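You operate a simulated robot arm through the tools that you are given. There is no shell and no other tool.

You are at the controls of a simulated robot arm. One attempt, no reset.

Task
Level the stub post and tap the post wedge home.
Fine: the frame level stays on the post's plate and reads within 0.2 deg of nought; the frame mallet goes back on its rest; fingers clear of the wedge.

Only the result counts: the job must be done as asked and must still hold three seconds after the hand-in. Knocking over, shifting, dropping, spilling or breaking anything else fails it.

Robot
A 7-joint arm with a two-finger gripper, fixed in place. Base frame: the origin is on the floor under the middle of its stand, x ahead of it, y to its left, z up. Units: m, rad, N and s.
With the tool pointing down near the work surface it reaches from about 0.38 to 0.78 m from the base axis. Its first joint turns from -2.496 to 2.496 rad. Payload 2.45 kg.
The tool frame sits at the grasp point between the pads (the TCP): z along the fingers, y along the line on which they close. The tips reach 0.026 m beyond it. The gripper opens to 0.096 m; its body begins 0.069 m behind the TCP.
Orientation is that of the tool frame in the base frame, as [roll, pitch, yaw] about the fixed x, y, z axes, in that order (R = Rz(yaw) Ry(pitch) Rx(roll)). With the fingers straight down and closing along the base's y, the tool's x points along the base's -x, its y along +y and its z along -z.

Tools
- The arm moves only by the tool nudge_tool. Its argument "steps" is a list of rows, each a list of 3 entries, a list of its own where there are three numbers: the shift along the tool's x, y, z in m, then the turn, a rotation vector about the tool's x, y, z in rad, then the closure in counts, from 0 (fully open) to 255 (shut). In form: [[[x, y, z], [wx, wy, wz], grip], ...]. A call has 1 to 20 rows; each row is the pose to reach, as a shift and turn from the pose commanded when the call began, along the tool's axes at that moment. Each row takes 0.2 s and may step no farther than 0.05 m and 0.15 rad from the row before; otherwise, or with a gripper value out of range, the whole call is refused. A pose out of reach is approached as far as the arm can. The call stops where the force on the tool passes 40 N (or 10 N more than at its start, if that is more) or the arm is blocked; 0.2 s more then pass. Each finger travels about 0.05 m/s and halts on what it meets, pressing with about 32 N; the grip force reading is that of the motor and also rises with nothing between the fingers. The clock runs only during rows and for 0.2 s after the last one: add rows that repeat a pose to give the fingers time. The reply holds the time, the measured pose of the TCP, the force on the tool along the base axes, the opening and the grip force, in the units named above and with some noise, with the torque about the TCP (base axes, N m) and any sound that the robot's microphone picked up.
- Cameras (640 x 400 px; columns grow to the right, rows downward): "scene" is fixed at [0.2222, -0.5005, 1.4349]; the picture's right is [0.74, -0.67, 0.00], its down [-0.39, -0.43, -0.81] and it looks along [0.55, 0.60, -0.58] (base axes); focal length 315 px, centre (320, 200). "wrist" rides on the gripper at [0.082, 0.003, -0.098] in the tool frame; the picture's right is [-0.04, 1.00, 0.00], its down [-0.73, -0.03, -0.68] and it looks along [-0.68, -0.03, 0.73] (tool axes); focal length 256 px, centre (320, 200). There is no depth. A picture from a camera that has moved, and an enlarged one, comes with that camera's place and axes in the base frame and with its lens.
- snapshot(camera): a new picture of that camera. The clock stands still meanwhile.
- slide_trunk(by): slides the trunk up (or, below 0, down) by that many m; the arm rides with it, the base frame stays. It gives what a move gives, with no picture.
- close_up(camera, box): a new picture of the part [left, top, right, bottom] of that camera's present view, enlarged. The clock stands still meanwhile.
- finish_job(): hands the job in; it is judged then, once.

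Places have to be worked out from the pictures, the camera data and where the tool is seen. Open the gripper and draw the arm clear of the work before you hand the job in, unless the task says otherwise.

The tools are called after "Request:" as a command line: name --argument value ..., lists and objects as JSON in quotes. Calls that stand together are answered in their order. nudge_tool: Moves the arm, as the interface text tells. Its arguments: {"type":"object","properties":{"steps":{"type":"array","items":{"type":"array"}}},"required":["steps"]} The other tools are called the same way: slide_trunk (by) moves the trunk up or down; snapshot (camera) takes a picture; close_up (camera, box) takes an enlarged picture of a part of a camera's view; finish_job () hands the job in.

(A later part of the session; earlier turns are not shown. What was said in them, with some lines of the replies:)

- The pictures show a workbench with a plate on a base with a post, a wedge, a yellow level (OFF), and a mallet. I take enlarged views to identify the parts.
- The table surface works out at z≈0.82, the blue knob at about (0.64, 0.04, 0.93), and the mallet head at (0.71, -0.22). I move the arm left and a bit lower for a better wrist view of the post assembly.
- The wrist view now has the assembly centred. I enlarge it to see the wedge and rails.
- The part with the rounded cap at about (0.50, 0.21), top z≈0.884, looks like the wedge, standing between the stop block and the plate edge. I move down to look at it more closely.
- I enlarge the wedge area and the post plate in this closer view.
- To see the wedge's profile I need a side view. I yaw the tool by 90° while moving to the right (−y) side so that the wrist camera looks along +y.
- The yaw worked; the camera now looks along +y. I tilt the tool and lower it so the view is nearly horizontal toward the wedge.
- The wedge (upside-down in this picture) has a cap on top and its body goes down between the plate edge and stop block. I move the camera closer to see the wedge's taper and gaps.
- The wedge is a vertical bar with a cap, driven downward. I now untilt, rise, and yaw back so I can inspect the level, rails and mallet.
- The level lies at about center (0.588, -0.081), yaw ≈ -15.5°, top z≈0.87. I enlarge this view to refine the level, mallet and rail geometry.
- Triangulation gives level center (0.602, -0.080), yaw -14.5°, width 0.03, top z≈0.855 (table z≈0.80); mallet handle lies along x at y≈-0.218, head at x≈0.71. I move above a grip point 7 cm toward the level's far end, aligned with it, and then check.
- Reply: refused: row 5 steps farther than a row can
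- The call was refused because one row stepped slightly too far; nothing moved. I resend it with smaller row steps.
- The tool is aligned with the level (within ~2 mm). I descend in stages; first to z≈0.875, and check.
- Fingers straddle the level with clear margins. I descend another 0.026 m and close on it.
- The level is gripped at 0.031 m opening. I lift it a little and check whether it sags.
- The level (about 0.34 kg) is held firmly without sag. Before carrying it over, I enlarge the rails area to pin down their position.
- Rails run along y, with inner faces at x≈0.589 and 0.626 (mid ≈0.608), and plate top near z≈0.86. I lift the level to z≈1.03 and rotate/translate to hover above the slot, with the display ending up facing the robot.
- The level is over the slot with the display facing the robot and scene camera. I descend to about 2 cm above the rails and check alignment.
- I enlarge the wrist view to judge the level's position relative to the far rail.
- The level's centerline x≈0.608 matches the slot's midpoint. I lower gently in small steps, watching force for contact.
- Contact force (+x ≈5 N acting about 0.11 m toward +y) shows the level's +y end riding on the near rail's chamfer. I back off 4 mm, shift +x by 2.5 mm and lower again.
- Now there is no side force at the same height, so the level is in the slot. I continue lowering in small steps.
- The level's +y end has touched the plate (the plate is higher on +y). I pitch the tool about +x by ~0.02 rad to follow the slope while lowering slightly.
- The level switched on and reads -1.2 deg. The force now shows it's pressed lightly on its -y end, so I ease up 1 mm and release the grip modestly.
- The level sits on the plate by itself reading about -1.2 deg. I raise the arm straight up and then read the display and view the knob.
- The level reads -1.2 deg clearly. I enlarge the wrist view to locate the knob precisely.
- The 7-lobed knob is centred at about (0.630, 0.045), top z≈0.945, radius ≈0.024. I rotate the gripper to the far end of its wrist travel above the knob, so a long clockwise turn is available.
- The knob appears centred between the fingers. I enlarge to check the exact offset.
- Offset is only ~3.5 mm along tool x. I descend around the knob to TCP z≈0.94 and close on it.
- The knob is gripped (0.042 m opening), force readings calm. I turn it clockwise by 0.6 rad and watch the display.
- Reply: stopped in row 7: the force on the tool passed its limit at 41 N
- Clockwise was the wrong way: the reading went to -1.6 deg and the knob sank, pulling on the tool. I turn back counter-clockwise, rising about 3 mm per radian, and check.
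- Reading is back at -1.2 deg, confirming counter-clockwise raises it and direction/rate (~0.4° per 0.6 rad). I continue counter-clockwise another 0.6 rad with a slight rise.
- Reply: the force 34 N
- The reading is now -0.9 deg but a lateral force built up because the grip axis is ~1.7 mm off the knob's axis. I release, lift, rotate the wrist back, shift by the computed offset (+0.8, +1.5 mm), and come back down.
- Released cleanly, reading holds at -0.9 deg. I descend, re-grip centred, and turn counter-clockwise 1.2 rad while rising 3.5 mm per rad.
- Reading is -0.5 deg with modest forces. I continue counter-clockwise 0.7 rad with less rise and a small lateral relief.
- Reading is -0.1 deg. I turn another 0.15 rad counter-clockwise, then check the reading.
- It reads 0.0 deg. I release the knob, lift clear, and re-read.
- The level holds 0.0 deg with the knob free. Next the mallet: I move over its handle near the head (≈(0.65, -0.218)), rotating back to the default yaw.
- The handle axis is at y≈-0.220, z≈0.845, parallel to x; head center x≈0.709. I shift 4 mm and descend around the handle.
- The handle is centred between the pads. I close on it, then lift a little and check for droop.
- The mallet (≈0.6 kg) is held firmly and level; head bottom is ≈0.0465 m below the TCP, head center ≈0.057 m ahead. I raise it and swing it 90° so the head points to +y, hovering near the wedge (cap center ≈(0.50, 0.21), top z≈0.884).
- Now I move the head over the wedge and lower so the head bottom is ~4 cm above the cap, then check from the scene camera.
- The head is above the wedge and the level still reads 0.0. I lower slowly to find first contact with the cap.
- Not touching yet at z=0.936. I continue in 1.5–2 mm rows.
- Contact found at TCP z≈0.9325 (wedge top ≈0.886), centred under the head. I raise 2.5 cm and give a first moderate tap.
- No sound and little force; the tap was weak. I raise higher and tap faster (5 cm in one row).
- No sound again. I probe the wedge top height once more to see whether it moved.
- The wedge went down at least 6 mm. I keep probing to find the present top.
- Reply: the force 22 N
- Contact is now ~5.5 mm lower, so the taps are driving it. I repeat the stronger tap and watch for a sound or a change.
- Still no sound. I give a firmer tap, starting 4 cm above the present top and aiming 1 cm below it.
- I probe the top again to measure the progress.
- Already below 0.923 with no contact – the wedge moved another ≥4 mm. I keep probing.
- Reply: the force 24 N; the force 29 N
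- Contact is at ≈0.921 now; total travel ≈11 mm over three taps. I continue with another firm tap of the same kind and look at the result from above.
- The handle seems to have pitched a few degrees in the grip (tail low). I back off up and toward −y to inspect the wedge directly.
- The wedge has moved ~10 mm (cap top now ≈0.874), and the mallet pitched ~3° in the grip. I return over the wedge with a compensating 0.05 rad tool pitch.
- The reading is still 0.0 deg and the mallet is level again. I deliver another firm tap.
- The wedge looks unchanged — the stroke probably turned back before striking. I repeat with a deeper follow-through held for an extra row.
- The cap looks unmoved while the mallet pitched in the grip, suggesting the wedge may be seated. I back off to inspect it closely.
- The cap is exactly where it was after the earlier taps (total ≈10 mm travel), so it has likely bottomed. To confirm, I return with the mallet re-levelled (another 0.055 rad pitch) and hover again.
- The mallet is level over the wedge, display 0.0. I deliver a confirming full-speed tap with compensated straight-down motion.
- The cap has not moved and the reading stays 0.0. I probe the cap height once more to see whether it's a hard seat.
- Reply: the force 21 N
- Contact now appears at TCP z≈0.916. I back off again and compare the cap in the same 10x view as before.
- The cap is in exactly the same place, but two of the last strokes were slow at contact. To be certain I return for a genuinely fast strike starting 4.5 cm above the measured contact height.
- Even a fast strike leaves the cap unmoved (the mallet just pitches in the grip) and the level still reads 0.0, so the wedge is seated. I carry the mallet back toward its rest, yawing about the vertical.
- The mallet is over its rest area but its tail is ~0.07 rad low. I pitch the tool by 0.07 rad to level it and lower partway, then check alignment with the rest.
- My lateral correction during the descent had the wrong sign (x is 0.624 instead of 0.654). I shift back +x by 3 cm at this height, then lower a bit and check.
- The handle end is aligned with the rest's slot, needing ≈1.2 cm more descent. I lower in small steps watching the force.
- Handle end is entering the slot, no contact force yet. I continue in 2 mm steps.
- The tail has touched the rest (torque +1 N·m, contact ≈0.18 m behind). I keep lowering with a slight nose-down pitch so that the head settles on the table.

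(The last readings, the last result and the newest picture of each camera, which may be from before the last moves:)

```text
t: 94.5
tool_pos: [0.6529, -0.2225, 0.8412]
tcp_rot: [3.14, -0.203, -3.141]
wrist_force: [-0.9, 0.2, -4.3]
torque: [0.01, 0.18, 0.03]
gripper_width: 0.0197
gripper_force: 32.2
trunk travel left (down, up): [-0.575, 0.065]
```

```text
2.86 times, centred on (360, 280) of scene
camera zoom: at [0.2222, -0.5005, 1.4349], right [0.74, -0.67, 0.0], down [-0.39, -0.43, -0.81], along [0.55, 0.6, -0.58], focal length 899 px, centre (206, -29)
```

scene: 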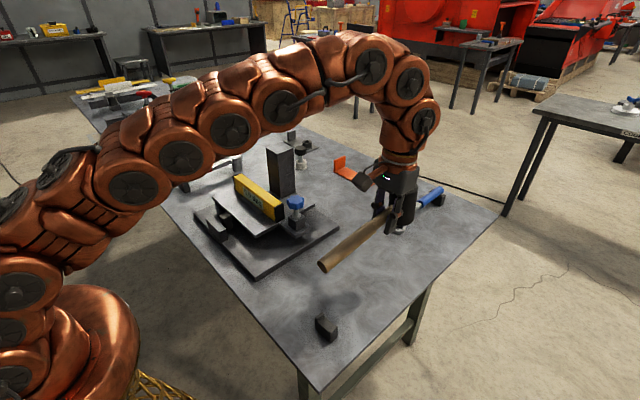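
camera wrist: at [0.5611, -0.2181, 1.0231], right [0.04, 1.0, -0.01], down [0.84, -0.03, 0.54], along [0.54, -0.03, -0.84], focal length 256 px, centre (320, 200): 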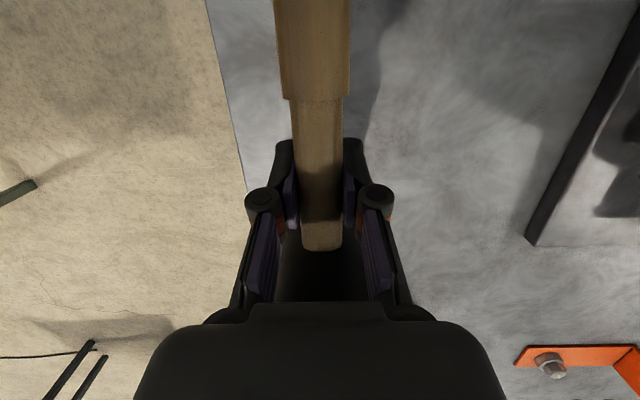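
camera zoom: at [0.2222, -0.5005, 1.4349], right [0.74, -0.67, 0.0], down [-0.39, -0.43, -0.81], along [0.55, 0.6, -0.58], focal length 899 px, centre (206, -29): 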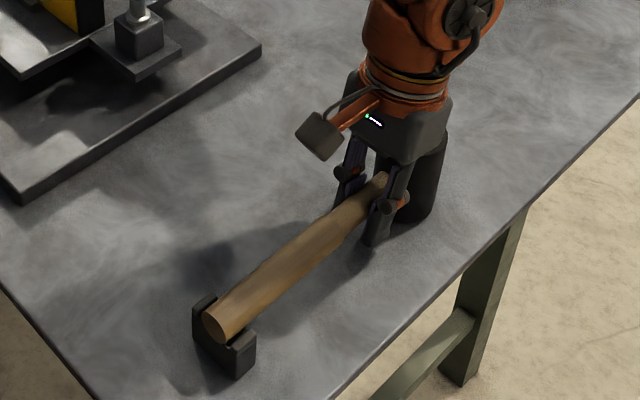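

Pitching unloaded the tail. I continue straight down in small steps until the head touches.

Request:
nudge_tool --steps '[[[-0.0004, 0, 0.0015], [0, 0, 0], 255]]'

Request:
nudge_tool --steps '[[[-0.0004, 0, 0.0015], [0, 0, 0], 255]]'

Request:
nudge_tool --steps '[[[-0.0004, 0, 0.0015], [0, 0, 0], 255]]'

Request:
close_up --camera "scene" --box '[290, 210, 430, 350]'

```text
t: 94.9
tool_pos: [0.6539, -0.2218, 0.843]
tcp_rot: [-3.141, -0.205, -3.141]
wrist_force: [-2.8, -0.2, 5.0]
torque: [-0.01, 0.37, 0.07]
gripper_width: 0.0198
gripper_force: 31.7
trunk travel left (down, up): [-0.575, 0.065]
```

```text
t: 95.3
tool_pos: [0.6544, -0.222, 0.841]
tcp_rot: [-3.141, -0.202, -3.141]
wrist_force: [-3.3, -0.3, 27.4]
torque: [0.0, 0.52, 0.02]
gripper_width: 0.0202
gripper_force: 32.0
trunk travel left (down, up): [-0.575, 0.065]
```

```text
t: 95.8
tool_pos: [0.6541, -0.2221, 0.841]
tcp_rot: [-3.14, -0.2, -3.139]
wrist_force: [-9.0, 3.3, 23.6]
torque: [0.06, 0.84, -0.01]
gripper_width: 0.0203
gripper_force: 32.1
trunk travel left (down, up): [-0.575, 0.065]
stopped in row 1: the force on the tool passed its limit at 42 N (the readings are from after the stop); the commanded pose is now the measured one
```

```text
2.86 times, centred on (360, 280) of scene
camera zoom: at [0.2222, -0.5005, 1.4349], right [0.74, -0.67, 0.0], down [-0.39, -0.43, -0.81], along [0.55, 0.6, -0.58], focal length 899 px, centre (206, -29)
```

zoom: 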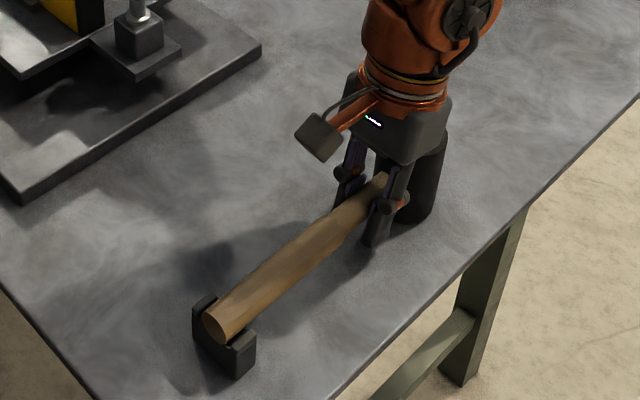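

Both the head and the tail now bear on table and rest. I ease up 1.5 mm and open the fingers.

Request:
nudge_tool --steps '[[[0.0002, 0, -0.001], [0, 0, 0], 255], [[0.0003, 0, -0.0015], [0, 0, 0], 220], [[0.0003, 0, -0.0015], [0, 0, 0], 150], [[0.0003, 0, -0.0015], [0, 0, 0], 90], [[0.0003, 0, -0.0015], [0, 0, 0], 60], [[0.0003, 0, -0.0015], [0, 0, 0], 60]]'

Request:
close_up --camera "scene" --box '[290, 210, 430, 350]'

Request:
snapshot --camera "wrist"

```text
t: 97.2
tool_pos: [0.6544, -0.2213, 0.8419]
tcp_rot: [3.141, -0.201, -3.14]
wrist_force: [0.2, -0.8, 0.5]
torque: [-0.02, 0.01, 0.0]
gripper_width: 0.0735
gripper_force: 0.1
trunk travel left (down, up): [-0.575, 0.065]
```

```text
2.86 times, centred on (360, 280) of scene
camera zoom: at [0.2222, -0.5005, 1.4349], right [0.74, -0.67, 0.0], down [-0.39, -0.43, -0.81], along [0.55, 0.6, -0.58], focal length 899 px, centre (206, -29)
```

zoom: 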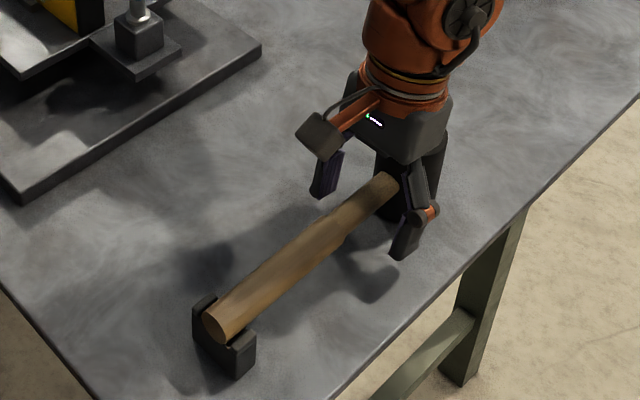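

```text
taken
camera wrist: at [0.5944, -0.2187, 0.9543], right [0.04, 1.0, -0.01], down [0.85, -0.03, 0.52], along [0.52, -0.03, -0.85], focal length 256 px, centre (320, 200)
```

wrist: 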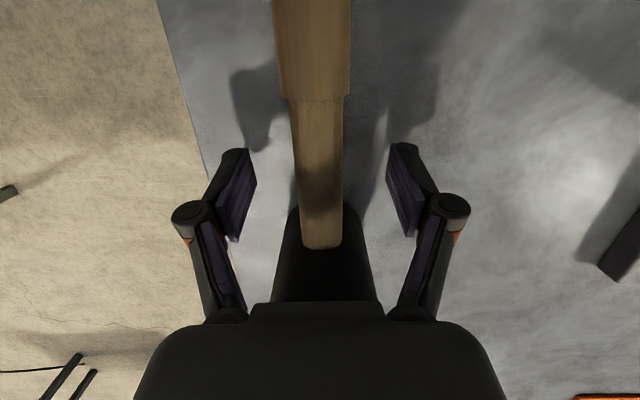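

The mallet is released and rests in place. I rise straight up, then remove the pitch.

Request:
nudge_tool --steps '[[[0.004, 0, -0.0196], [0, 0, 0], 40], [[0.0119, 0, -0.0588], [0, 0, 0], 20], [[0.0199, 0, -0.098], [0, 0, 0], 0], [[0.0279, 0, -0.137], [0, 0, 0], 0], [[0.0318, 0, -0.157], [0, -0.1, 0], 0], [[0.0318, 0, -0.157], [0, -0.2, 0], 0]]'

Request:
close_up --camera "scene" --box '[290, 210, 430, 350]'

Request:
snapshot --camera "wrist"

Request:
close_up --camera "scene" --box '[190, 160, 300, 260]'

```text
t: 98.6
tool_pos: [0.6557, -0.2233, 1.0025]
tcp_rot: [-3.141, -0.003, -3.141]
wrist_force: [0.5, -0.7, -0.3]
torque: [0.03, 0.07, 0.02]
gripper_width: 0.0958
gripper_force: 0.1
trunk travel left (down, up): [-0.575, 0.065]
```

```text
2.86 times, centred on (360, 280) of scene
camera zoom: at [0.2222, -0.5005, 1.4349], right [0.74, -0.67, 0.0], down [-0.39, -0.43, -0.81], along [0.55, 0.6, -0.58], focal length 899 px, centre (206, -29)
```

zoom: 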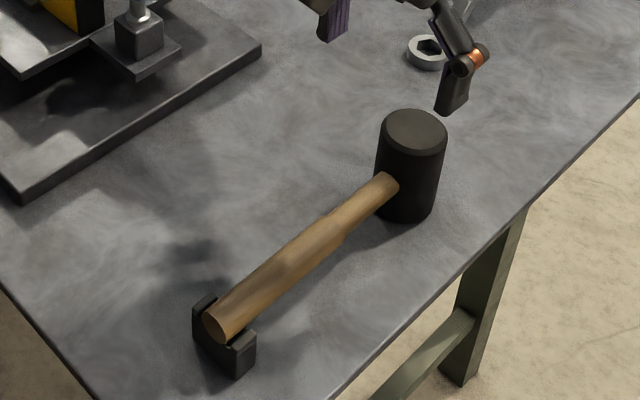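

```text
taken
camera wrist: at [0.574, -0.2193, 1.1009], right [0.04, 1.0, 0.0], down [0.73, -0.03, 0.68], along [0.68, -0.03, -0.73], focal length 256 px, centre (320, 200)
```

wrist: 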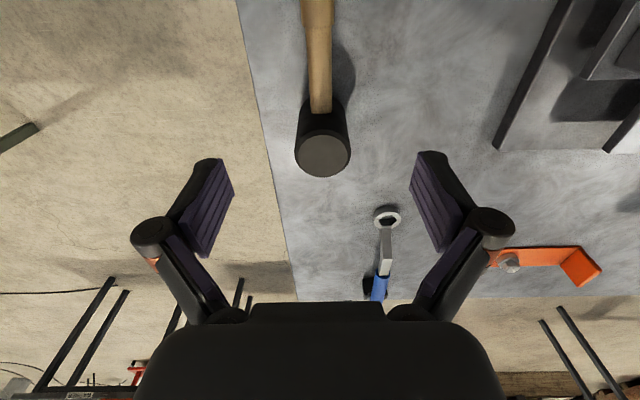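

```text
4.00 times, centred on (245, 210) of scene
camera zoom: at [0.2222, -0.5005, 1.4349], right [0.74, -0.67, 0.0], down [-0.39, -0.43, -0.81], along [0.55, 0.6, -0.58], focal length 1258 px, centre (620, 160)
```

zoom: 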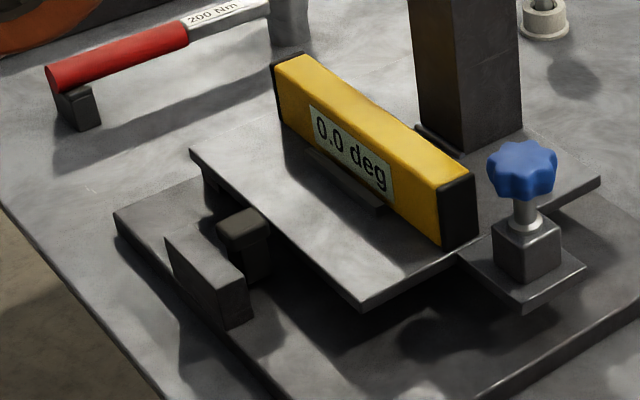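

The mallet sits on its rest as at the start and the level reads 0.0 deg. Before handing in, I want a low side view of the wedge, so I move to the same viewpoint I used earlier.

Request:
nudge_tool --steps '[[[0.0187, 0.0185, -0.01], [0, 0, -0.1428], 0], [[0.0374, 0.037, -0.02], [0, 0, -0.2856], 0], [[0.0561, 0.0555, -0.03], [0, 0, -0.4284], 0], [[0.0748, 0.074, -0.04], [0, 0, -0.5712], 0], [[0.0935, 0.0925, -0.05], [0, 0, -0.714], 0], [[0.1122, 0.111, -0.0575], [0, 0, -0.8568], 0], [[0.1309, 0.1295, -0.0575], [0, 0, -0.9996], 0], [[0.1496, 0.148, -0.0575], [0, 0, -1.1424], 0], [[0.1683, 0.1665, -0.0575], [0, 0, -1.2852], 0], [[0.187, 0.185, -0.0575], [0, 0, -1.428], 0], [[0.2057, 0.2033, -0.0575], [0, 0, -1.571], 0]]'

Request:
nudge_tool --steps '[[[0.01, 0, 0.02], [0, -0.125, 0], 0], [[0.02, 0, 0.04], [0, -0.25, 0], 0], [[0.03, 0, 0.06], [0, -0.375, 0], 0], [[0.04, 0, 0.08], [0, -0.5, 0], 0]]'

Request:
nudge_tool --steps '[[[-0.029, -0.007, 0.023], [0, 0, 0], 0], [[-0.058, -0.014, 0.046], [0, 0, 0], 0], [[-0.087, -0.02, 0.07], [0, 0, 0], 0]]'

Request:
close_up --camera "wrist" --box '[240, 60, 400, 210]'

```text
t: 101.0
tool_pos: [0.4497, -0.0196, 1.0576]
tcp_rot: [3.14, -0.004, -1.565]
wrist_force: [0.7, -0.1, -0.1]
torque: [0.02, 0.02, 0.04]
gripper_width: 0.0958
gripper_force: 0.1
trunk travel left (down, up): [-0.575, 0.065]
```

```text
t: 102.0
tool_pos: [0.4504, -0.0601, 0.9805]
tcp_rot: [3.141, 0.501, -1.569]
wrist_force: [0.8, 0.4, 0.5]
torque: [-0.01, 0.04, 0.02]
gripper_width: 0.0961
gripper_force: 0.1
trunk travel left (down, up): [-0.575, 0.065]
```

```text
t: 102.8
tool_pos: [0.4654, 0.0527, 0.9609]
tcp_rot: [3.142, 0.501, -1.569]
wrist_force: [0.2, -0.1, 0.0]
torque: [0.02, -0.01, -0.01]
gripper_width: 0.0958
gripper_force: 0.1
trunk travel left (down, up): [-0.575, 0.065]
```

```text
2.67 times, centred on (320, 135) of wrist
camera zoom: at [0.4636, -0.066, 1.0076], right [-1.0, 0.03, 0.02], down [0.03, 0.32, 0.95], along [0.03, 0.95, -0.32], focal length 683 px, centre (320, 373)
```

zoom: 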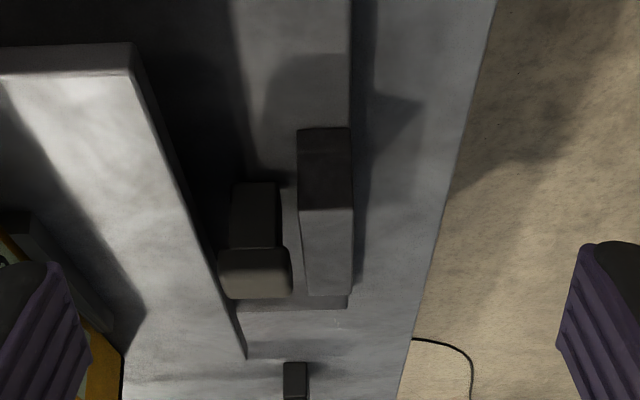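

The wedge has dropped about 11 mm compared to the first side view. I enlarge to see whether its foot is seated on the base.

Request:
close_up --camera "wrist" --box '[280, 95, 340, 180]'

Request:
close_up --camera "wrist" --box '[285, 120, 325, 145]'

```text
4.71 times, centred on (310, 138) of wrist
camera zoom: at [0.4636, -0.066, 1.0076], right [-1.0, 0.03, 0.02], down [0.03, 0.32, 0.95], along [0.03, 0.95, -0.32], focal length 1205 px, centre (367, 494)
```

zoom: 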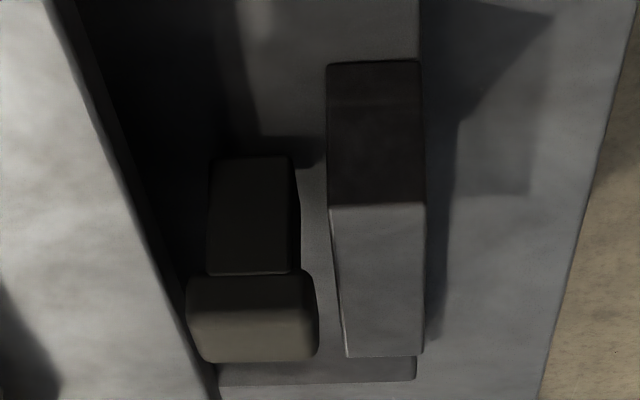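

```text
16.00 times, centred on (305, 132) of wrist
camera zoom: at [0.4636, -0.066, 1.0076], right [-1.0, 0.03, 0.02], down [0.03, 0.32, 0.95], along [0.03, 0.95, -0.32], focal length 4096 px, centre (560, 1280)
```

zoom: 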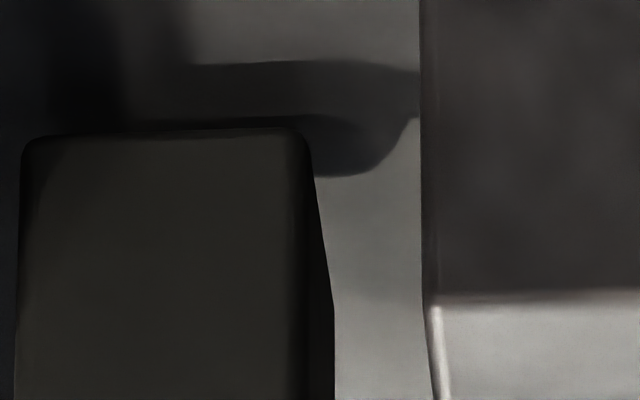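

From this view the foot's position is ambiguous (a few mm of possible clearance). I take the same scene close-ups as before tapping to measure the travel precisely.

Request:
close_up --camera "scene" --box '[205, 170, 305, 240]'

Request:
close_up --camera "scene" --box '[225, 195, 265, 235]'

Request:
close_up --camera "scene" --box '[190, 180, 280, 270]'

```text
5.71 times, centred on (255, 205) of scene
camera zoom: at [0.2222, -0.5005, 1.4349], right [0.74, -0.67, 0.0], down [-0.39, -0.43, -0.81], along [0.55, 0.6, -0.58], focal length 1798 px, centre (691, 171)
```

zoom: 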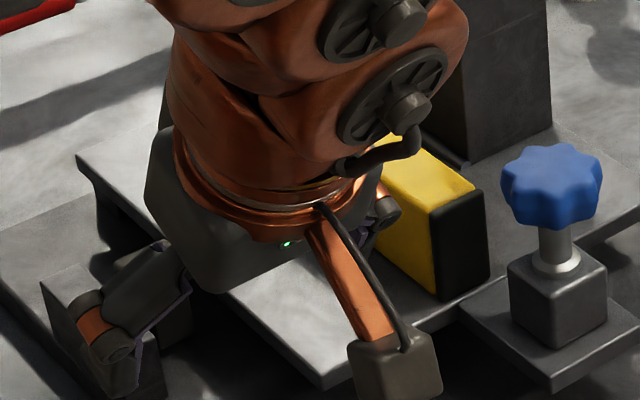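

```text
10.00 times, centred on (245, 215) of scene
camera zoom: at [0.2222, -0.5005, 1.4349], right [0.74, -0.67, 0.0], down [-0.39, -0.43, -0.81], along [0.55, 0.6, -0.58], focal length 3146 px, centre (1070, 50)
```

zoom: 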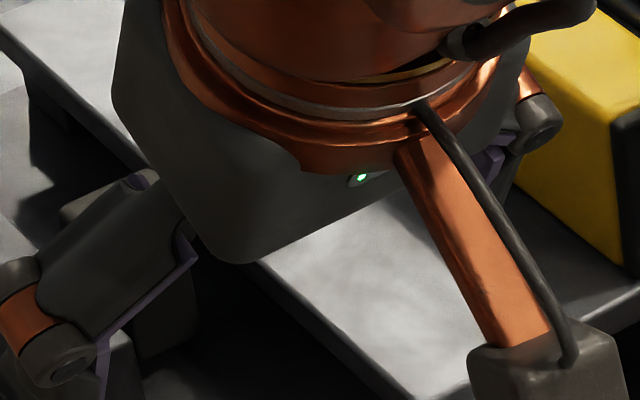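

```text
4.44 times, centred on (235, 225) of scene
camera zoom: at [0.2222, -0.5005, 1.4349], right [0.74, -0.67, 0.0], down [-0.39, -0.43, -0.81], along [0.55, 0.6, -0.58], focal length 1398 px, centre (698, 89)
```

zoom: 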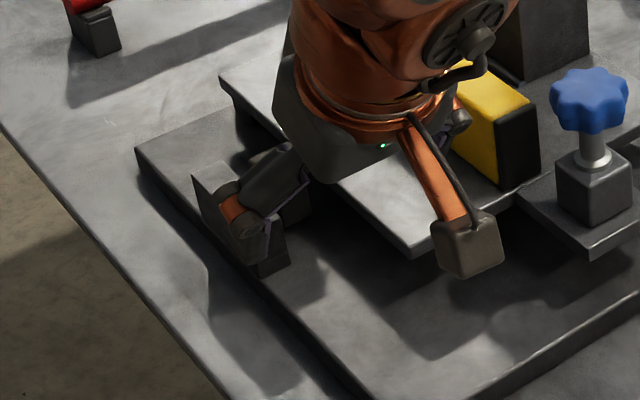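

The arm blocks the scene camera here, so I use the wrist camera: I go lower and tilt further to look nearly horizontally under the wedge.

Request:
nudge_tool --steps '[[[0.025, -0.005, 0.012], [0, -0.1, 0], 0], [[0.051, -0.0096, 0.0246], [0, -0.2, 0], 0], [[0.051, -0.0096, 0.0246], [0, -0.3, 0], 0]]'

Request:
snapshot --camera "wrist"

Request:
close_up --camera "wrist" --box '[250, 120, 350, 220]'

```text
t: 103.6
tool_pos: [0.4779, 0.0167, 0.9134]
tcp_rot: [-3.141, 0.801, -1.568]
wrist_force: [-0.7, 0.8, 0.2]
torque: [-0.02, -0.01, -0.02]
gripper_width: 0.0957
gripper_force: 0.1
trunk travel left (down, up): [-0.575, 0.065]
```

```text
taken
camera wrist: at [0.4747, -0.1099, 0.924], right [-1.0, 0.03, 0.03], down [0.03, 0.02, 1.0], along [0.02, 1.0, -0.02], focal length 256 px, centre (320, 200)
```

wrist: 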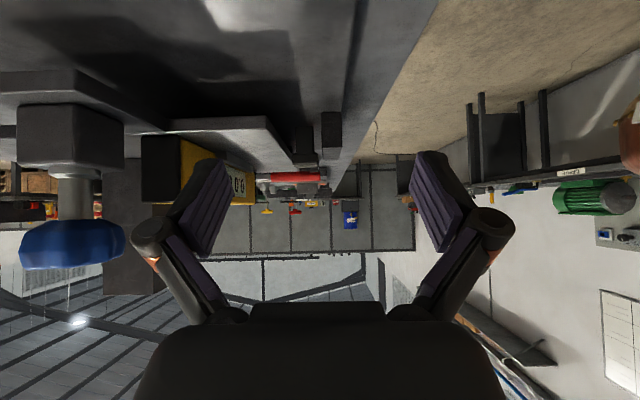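

```text
4.00 times, centred on (300, 170) of wrist
camera zoom: at [0.4747, -0.1099, 0.924], right [-1.0, 0.03, 0.03], down [0.03, 0.02, 1.0], along [0.02, 1.0, -0.02], focal length 1024 px, centre (400, 320)
```

zoom: 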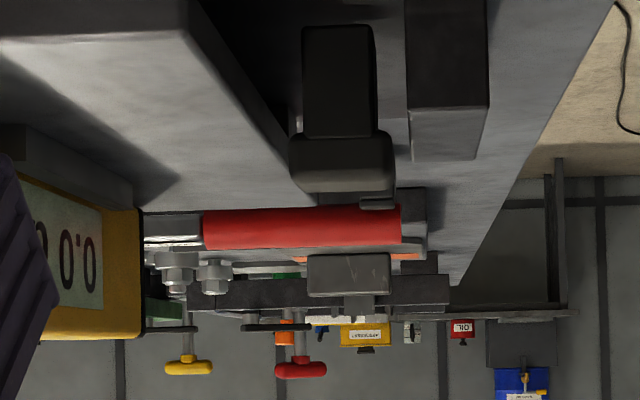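

Good view of the wedge from the side. I zoom in on its foot.

Request:
close_up --camera "wrist" --box '[285, 95, 345, 155]'

Request:
close_up --camera "wrist" --box '[240, 60, 380, 180]'

```text
6.67 times, centred on (315, 125) of wrist
camera zoom: at [0.4747, -0.1099, 0.924], right [-1.0, 0.03, 0.03], down [0.03, 0.02, 1.0], along [0.02, 1.0, -0.02], focal length 1707 px, centre (353, 700)
```

zoom: 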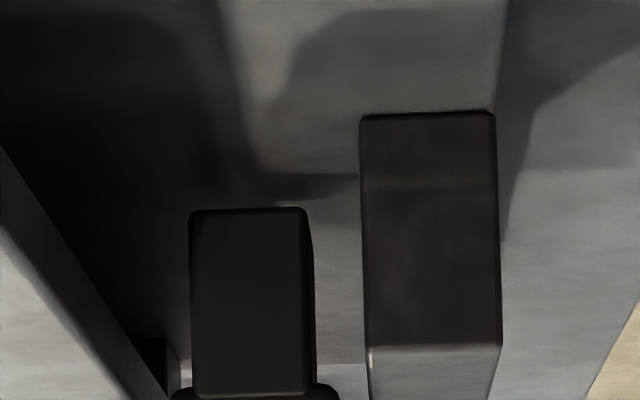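

```text
3.33 times, centred on (310, 120) of wrist
camera zoom: at [0.4747, -0.1099, 0.924], right [-1.0, 0.03, 0.03], down [0.03, 0.02, 1.0], along [0.02, 1.0, -0.02], focal length 853 px, centre (353, 467)
```

zoom: 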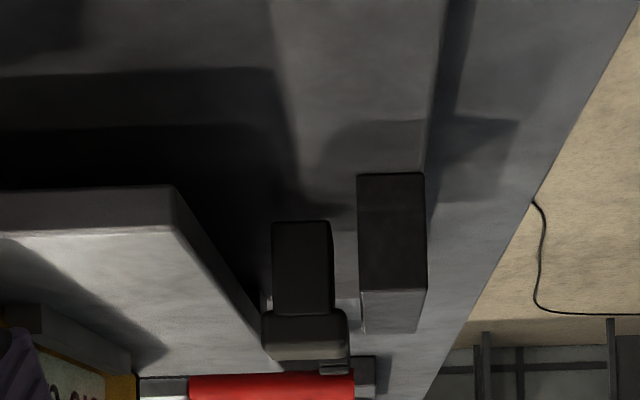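

From this view the wedge cap top is ≈0.873, i.e. ~10–11 mm below its start, and the last three strong hits (5, 7, 9) moved it no further, so it's on its stop. I retract the arm up and back along the tool axis, then untilt for a final check.

Request:
nudge_tool --steps '[[[0, 0, -0.04], [0, 0, 0], 0], [[0, 0, -0.08], [0, 0.1, 0], 0], [[0, 0, -0.12], [0, 0.2, 0], 0], [[-0.01, 0, -0.15], [0, 0.33, 0], 0], [[-0.03, 0, -0.17], [0, 0.46, 0], 0], [[-0.05, 0, -0.18], [0, 0.59, 0], 0], [[-0.07, 0, -0.18], [0, 0.7, 0], 0], [[-0.08, 0, -0.18], [0, 0.8, 0], 0]]'

Request:
close_up --camera "scene" --box '[225, 195, 265, 235]'

Request:
close_up --camera "scene" --box '[205, 170, 305, 240]'

```text
t: 105.4
tool_pos: [0.4787, -0.0574, 1.096]
tcp_rot: [3.14, -0.002, -1.569]
wrist_force: [-0.5, -0.3, 0.6]
torque: [0.04, -0.02, 0.04]
gripper_width: 0.096
gripper_force: 0.1
trunk travel left (down, up): [-0.575, 0.065]
```

```text
10.00 times, centred on (245, 215) of scene
camera zoom: at [0.2222, -0.5005, 1.4349], right [0.74, -0.67, 0.0], down [-0.39, -0.43, -0.81], along [0.55, 0.6, -0.58], focal length 3146 px, centre (1070, 50)
```

zoom: 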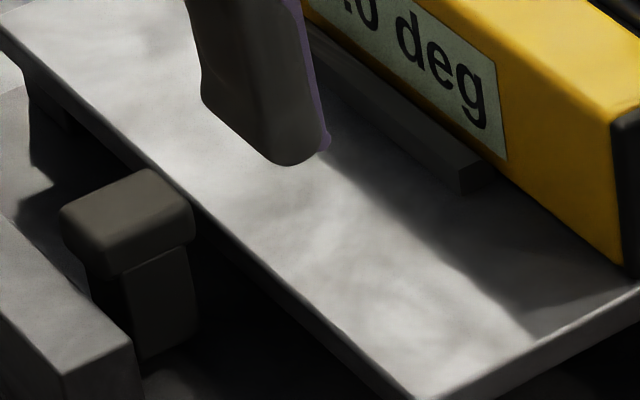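

```text
5.71 times, centred on (255, 205) of scene
camera zoom: at [0.2222, -0.5005, 1.4349], right [0.74, -0.67, 0.0], down [-0.39, -0.43, -0.81], along [0.55, 0.6, -0.58], focal length 1798 px, centre (691, 171)
```

zoom: 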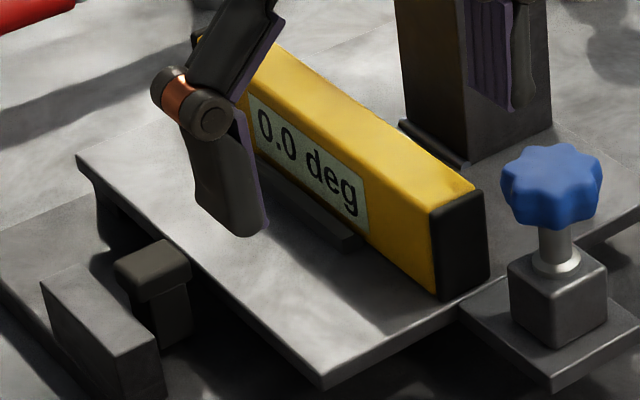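

The cap is unchanged in identical views and the level reads 0.0 deg. As a last check of the seat, I'll press gently on the cap with closed fingertips; first I move above it.

Request:
nudge_tool --steps '[[[-0.045, -0.004, 0], [0, 0, 0], 60], [[-0.09, -0.008, 0], [0, 0, 0], 120], [[-0.135, -0.012, 0], [0, 0, 0], 180], [[-0.18, -0.016, 0], [0, 0, 0], 255], [[-0.225, -0.02, 0], [0, 0, 0], 255], [[-0.2674, -0.0213, 0.02], [0, 0, 0], 255], [[-0.2674, -0.0213, 0.065], [0, 0, 0], 255], [[-0.2674, -0.0213, 0.11], [0, 0, 0], 255], [[-0.2674, -0.0213, 0.15], [0, 0, 0], 255], [[-0.2674, -0.0213, 0.17], [0, 0, 0], 255]]'

Request:
close_up --camera "scene" --box '[190, 160, 300, 260]'

Request:
close_up --camera "wrist" --box '[220, 60, 420, 280]'

```text
t: 107.6
tool_pos: [0.4996, 0.2108, 0.927]
tcp_rot: [3.138, -0.001, -1.568]
wrist_force: [0.1, 0.3, 0.2]
torque: [-0.01, 0.0, 0.04]
gripper_width: 0.0
gripper_force: 28.3
trunk travel left (down, up): [-0.575, 0.065]
```

```text
4.00 times, centred on (245, 210) of scene
camera zoom: at [0.2222, -0.5005, 1.4349], right [0.74, -0.67, 0.0], down [-0.39, -0.43, -0.81], along [0.55, 0.6, -0.58], focal length 1258 px, centre (620, 160)
```

zoom: 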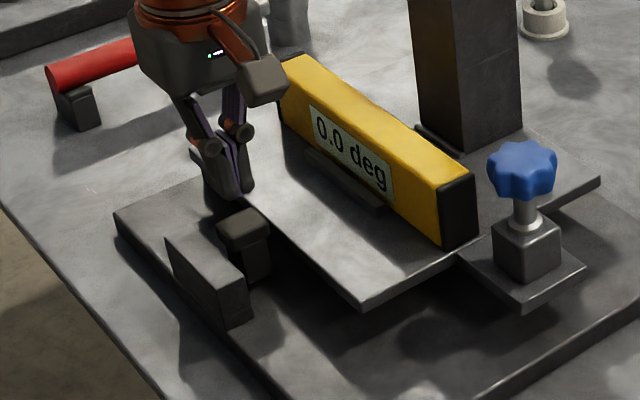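

```text
1.82 times, centred on (320, 170) of wrist
camera zoom: at [0.4958, 0.1303, 1.0253], right [-1.0, 0.04, 0.0], down [0.03, 0.73, 0.68], along [0.02, 0.68, -0.73], focal length 465 px, centre (320, 254)
```

zoom: 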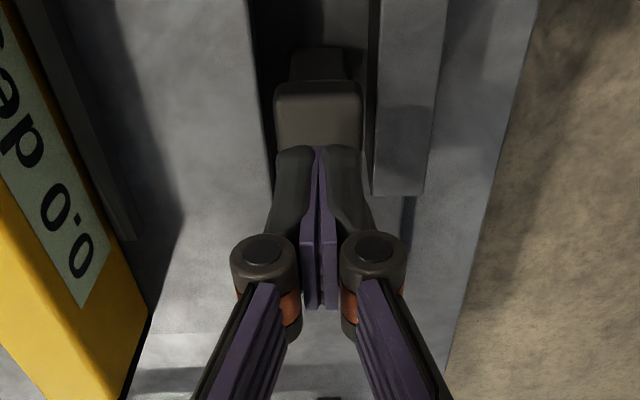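

Fingertips are centred over the cap, ~2.8 cm above it. I descend slowly until touching.

Request:
nudge_tool --steps '[[[0, 0, 0.012], [0, 0, 0], 255], [[0, 0, 0.022], [0, 0, 0], 255]]'

Request:
nudge_tool --steps '[[[0, 0, 0.002], [0, 0, 0], 255]]'

Request:
nudge_tool --steps '[[[0, 0, 0.002], [0, 0, 0], 255]]'

Request:
nudge_tool --steps '[[[0, 0, 0.002], [0, 0, 0], 255]]'

```text
t: 108.2
tool_pos: [0.4998, 0.2109, 0.9043]
tcp_rot: [3.141, 0.001, -1.567]
wrist_force: [0.2, -0.1, 0.3]
torque: [-0.01, -0.02, 0.01]
gripper_width: 0.0
gripper_force: 28.5
trunk travel left (down, up): [-0.575, 0.065]
```

```text
t: 108.6
tool_pos: [0.4988, 0.2124, 0.9017]
tcp_rot: [-3.141, 0.002, -1.569]
wrist_force: [0.1, 0.3, -0.7]
torque: [-0.01, -0.01, 0.04]
gripper_width: 0.0001
gripper_force: 28.4
trunk travel left (down, up): [-0.575, 0.065]
```

```text
t: 109.0
tool_pos: [0.4991, 0.2121, 0.8993]
tcp_rot: [3.141, 0.002, -1.567]
wrist_force: [0.0, -0.1, 0.1]
torque: [0.03, -0.02, -0.01]
gripper_width: 0.0001
gripper_force: 28.2
trunk travel left (down, up): [-0.575, 0.065]
```

```text
t: 109.4
tool_pos: [0.4998, 0.2123, 0.8991]
tcp_rot: [3.141, -0.001, -1.571]
wrist_force: [0.4, -0.8, 5.0]
torque: [0.0, -0.02, 0.0]
gripper_width: 0.0061
gripper_force: 28.6
trunk travel left (down, up): [-0.575, 0.065]
```

Touch at TCP z≈0.899 (cap top ≈0.873). I press a little more, in 1 mm steps.

Request:
nudge_tool --steps '[[[0, 0, 0.001], [0, 0, 0], 255]]'

Request:
nudge_tool --steps '[[[0, 0, 0.001], [0, 0, 0], 255]]'

Request:
close_up --camera "scene" --box '[225, 195, 265, 235]'

```text
t: 109.8
tool_pos: [0.4993, 0.2113, 0.8985]
tcp_rot: [3.141, -0.001, -1.57]
wrist_force: [-1.9, -0.1, 16.7]
torque: [-0.03, 0.05, -0.07]
gripper_width: 0.0059
gripper_force: 28.5
trunk travel left (down, up): [-0.575, 0.065]
```

```text
t: 110.2
tool_pos: [0.4985, 0.2117, 0.899]
tcp_rot: [-3.139, 0.0, -1.568]
wrist_force: [-4.5, 4.6, 30.9]
torque: [0.1, 0.08, -0.13]
gripper_width: 0.0063
gripper_force: 28.9
trunk travel left (down, up): [-0.575, 0.065]
```

```text
10.00 times, centred on (245, 215) of scene
camera zoom: at [0.2222, -0.5005, 1.4349], right [0.74, -0.67, 0.0], down [-0.39, -0.43, -0.81], along [0.55, 0.6, -0.58], focal length 3146 px, centre (1070, 50)
```

zoom: 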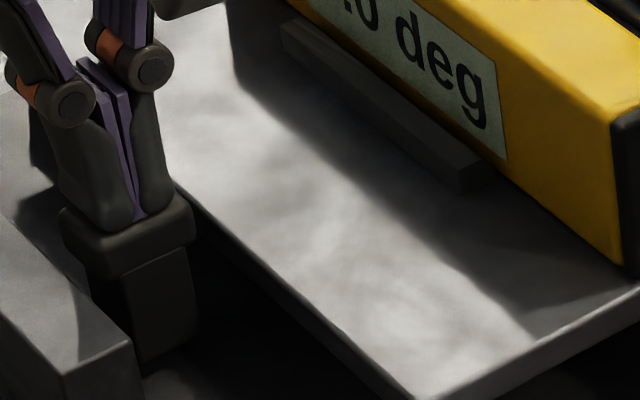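

At 31 N the wedge doesn't yield at all. One more half-millimetre of press as proof, then I lift off.

Request:
nudge_tool --steps '[[[0, 0, 0.0005], [0, 0, 0], 255]]'

Request:
nudge_tool --steps '[[[0, 0, -0.004], [0, 0, 0], 255], [[0, 0, -0.02], [0, 0, 0], 255], [[0, 0, -0.06], [0, 0, 0], 255], [[0, 0, -0.1], [0, 0, 0], 255]]'

Request:
close_up --camera "scene" --box '[225, 195, 265, 235]'

Request:
close_up --camera "scene" --box '[205, 170, 305, 240]'

```text
t: 110.6
tool_pos: [0.4988, 0.2108, 0.8983]
tcp_rot: [-3.138, 0.001, -1.568]
wrist_force: [-12.0, -1.0, 26.4]
torque: [-0.11, 0.29, -0.05]
gripper_width: 0.0063
gripper_force: 27.9
trunk travel left (down, up): [-0.575, 0.065]
stopped in row 1: the force on the tool passed its limit at 43 N (the readings are from after the stop); the commanded pose is now the measured one
```

```text
t: 111.6
tool_pos: [0.4982, 0.2118, 0.9951]
tcp_rot: [-3.141, 0.002, -1.568]
wrist_force: [-0.5, 1.3, -0.7]
torque: [0.01, 0.02, 0.02]
gripper_width: 0.0001
gripper_force: 28.2
trunk travel left (down, up): [-0.575, 0.065]
```

```text
10.00 times, centred on (245, 215) of scene
camera zoom: at [0.2222, -0.5005, 1.4349], right [0.74, -0.67, 0.0], down [-0.39, -0.43, -0.81], along [0.55, 0.6, -0.58], focal length 3146 px, centre (1070, 50)
```

zoom: 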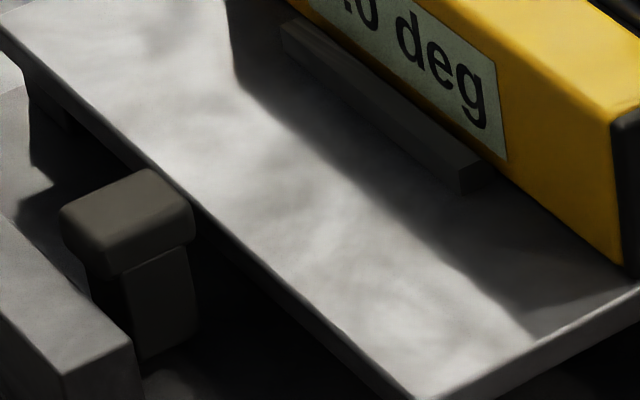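

```text
5.71 times, centred on (255, 205) of scene
camera zoom: at [0.2222, -0.5005, 1.4349], right [0.74, -0.67, 0.0], down [-0.39, -0.43, -0.81], along [0.55, 0.6, -0.58], focal length 1798 px, centre (691, 171)
```

zoom: 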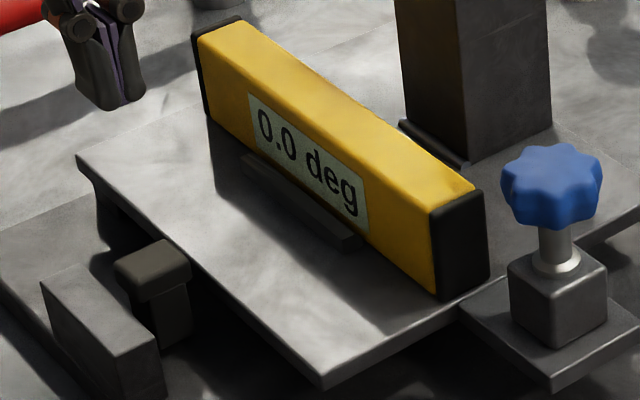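

A 43 N press did not move the wedge either; it is on its stop, and the level still reads 0.0 deg. I now draw the arm clear, opening the gripper, and take final checks.

Request:
nudge_tool --steps '[[[0, 0, -0.04], [0, 0, 0], 255], [[0, 0, -0.08], [0, 0, 0], 200], [[0.01, 0.005, -0.12], [0, 0, 0.14], 100], [[0.03, 0.015, -0.15], [0, 0, 0.28], 0], [[0.05, 0.025, -0.18], [0, 0, 0.42], 0], [[0.07, 0.035, -0.2], [0, 0, 0.56], 0], [[0.09, 0.045, -0.21], [0, 0, 0.7], 0], [[0.11, 0.055, -0.22], [0, 0, 0.84], 0], [[0.13, 0.065, -0.22], [0, 0, 0.98], 0], [[0.15, 0.075, -0.22], [0, 0, 1.12], 0], [[0.17, 0.085, -0.22], [0, 0, 1.26], 0], [[0.19, 0.09, -0.22], [0, 0, 1.41], 0], [[0.21, 0.09, -0.22], [0, 0, 1.56], 0], [[0.21, 0.09, -0.22], [0, 0, 1.57], 0]]'

Request:
snapshot --camera "scene"

Request:
close_up --camera "scene" --box '[180, 130, 440, 350]'

Request:
close_up --camera "scene" --box '[300, 235, 420, 350]'

Request:
snapshot --camera "wrist"

```text
t: 114.6
tool_pos: [0.4111, -0.0009, 1.2145]
tcp_rot: [3.138, 0.0, -3.141]
wrist_force: [-0.5, -0.1, 0.4]
torque: [0.0, 0.0, 0.04]
gripper_width: 0.0959
gripper_force: 0.1
trunk travel left (down, up): [-0.575, 0.065]
```

```text
taken
```

scene: 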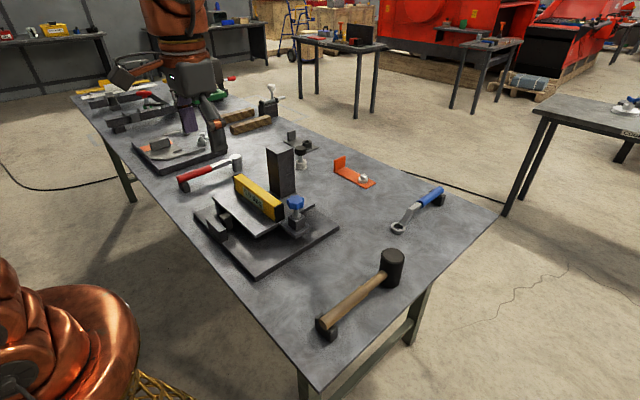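

```text
1.82 times, centred on (310, 240) of scene
camera zoom: at [0.2222, -0.5005, 1.4349], right [0.74, -0.67, 0.0], down [-0.39, -0.43, -0.81], along [0.55, 0.6, -0.58], focal length 572 px, centre (338, 127)
```

zoom: 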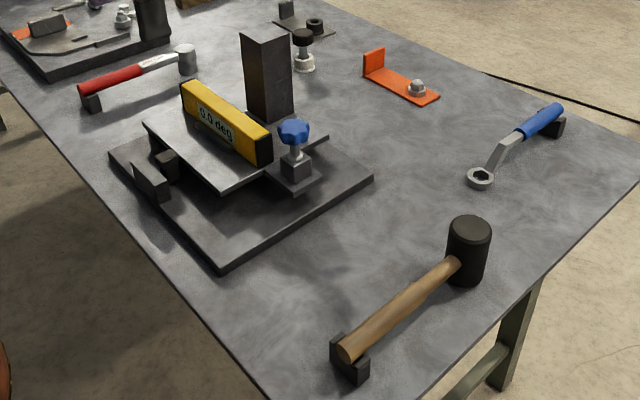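

```text
3.48 times, centred on (360, 292) of scene
camera zoom: at [0.2222, -0.5005, 1.4349], right [0.74, -0.67, 0.0], down [-0.39, -0.43, -0.81], along [0.55, 0.6, -0.58], focal length 1094 px, centre (181, -122)
```

zoom: 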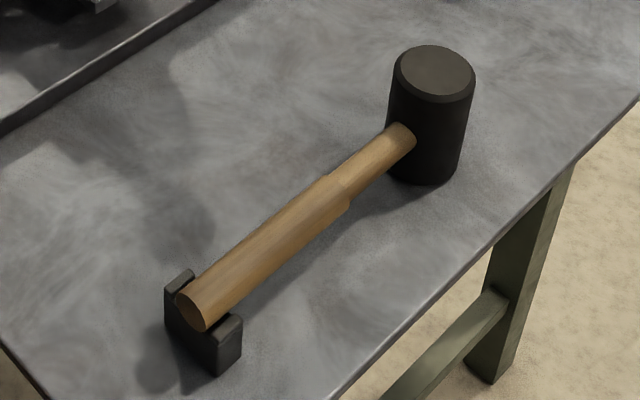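

```text
taken
camera wrist: at [0.3281, 0.0039, 1.3143], right [0.04, 1.0, 0.0], down [0.73, -0.03, 0.68], along [0.68, -0.03, -0.73], focal length 256 px, centre (320, 200)
```

wrist: 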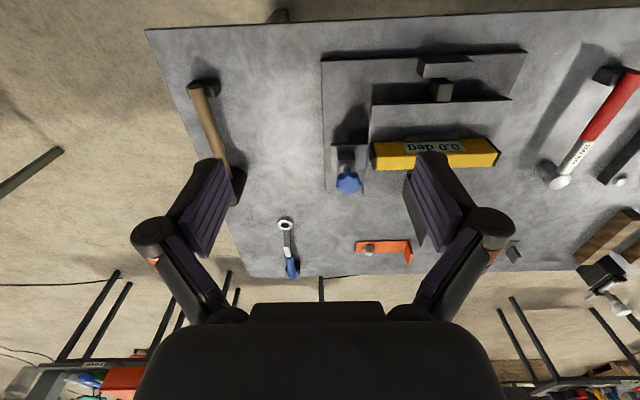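

Everything checks out in the last pictures. The level is on the plate and reads 0.0 deg. The mallet is back on its rest within about 3 mm of its original pose. The wedge is down on its stop, and the gripper is open with the arm clear. I hand the job in.

Request:
finish_job

```text
The job is handed in.
```

I levelled the post and drove the wedge down, and the job is handed in. I can't yet tell you whether it passed the check.

- **Level:** it sits between the rails on the post's plate and reads 0.0 deg. It read -1.2 deg when first placed, and I turned the blue knob to correct it. It stayed at 0.0 deg at every check through the tapping and afterwards.
- **Wedge:** the mallet drove it down about 10–11 mm. At least three later firm hits did not move it further, and neither did a press of about 43 N with the closed fingertips. That is why I judged it home, though nothing in the robot's readings confirms it. A side view suggested its foot may still be about 6 mm above the base, so this is the one point I'm less sure of.
- **Mallet:** it is back on its rest, within about 3 mm of where it started.
- **Arm:** the gripper is open, clear of the wedge, and drawn back from the work. In the last pictures nothing else on the bench looked moved.
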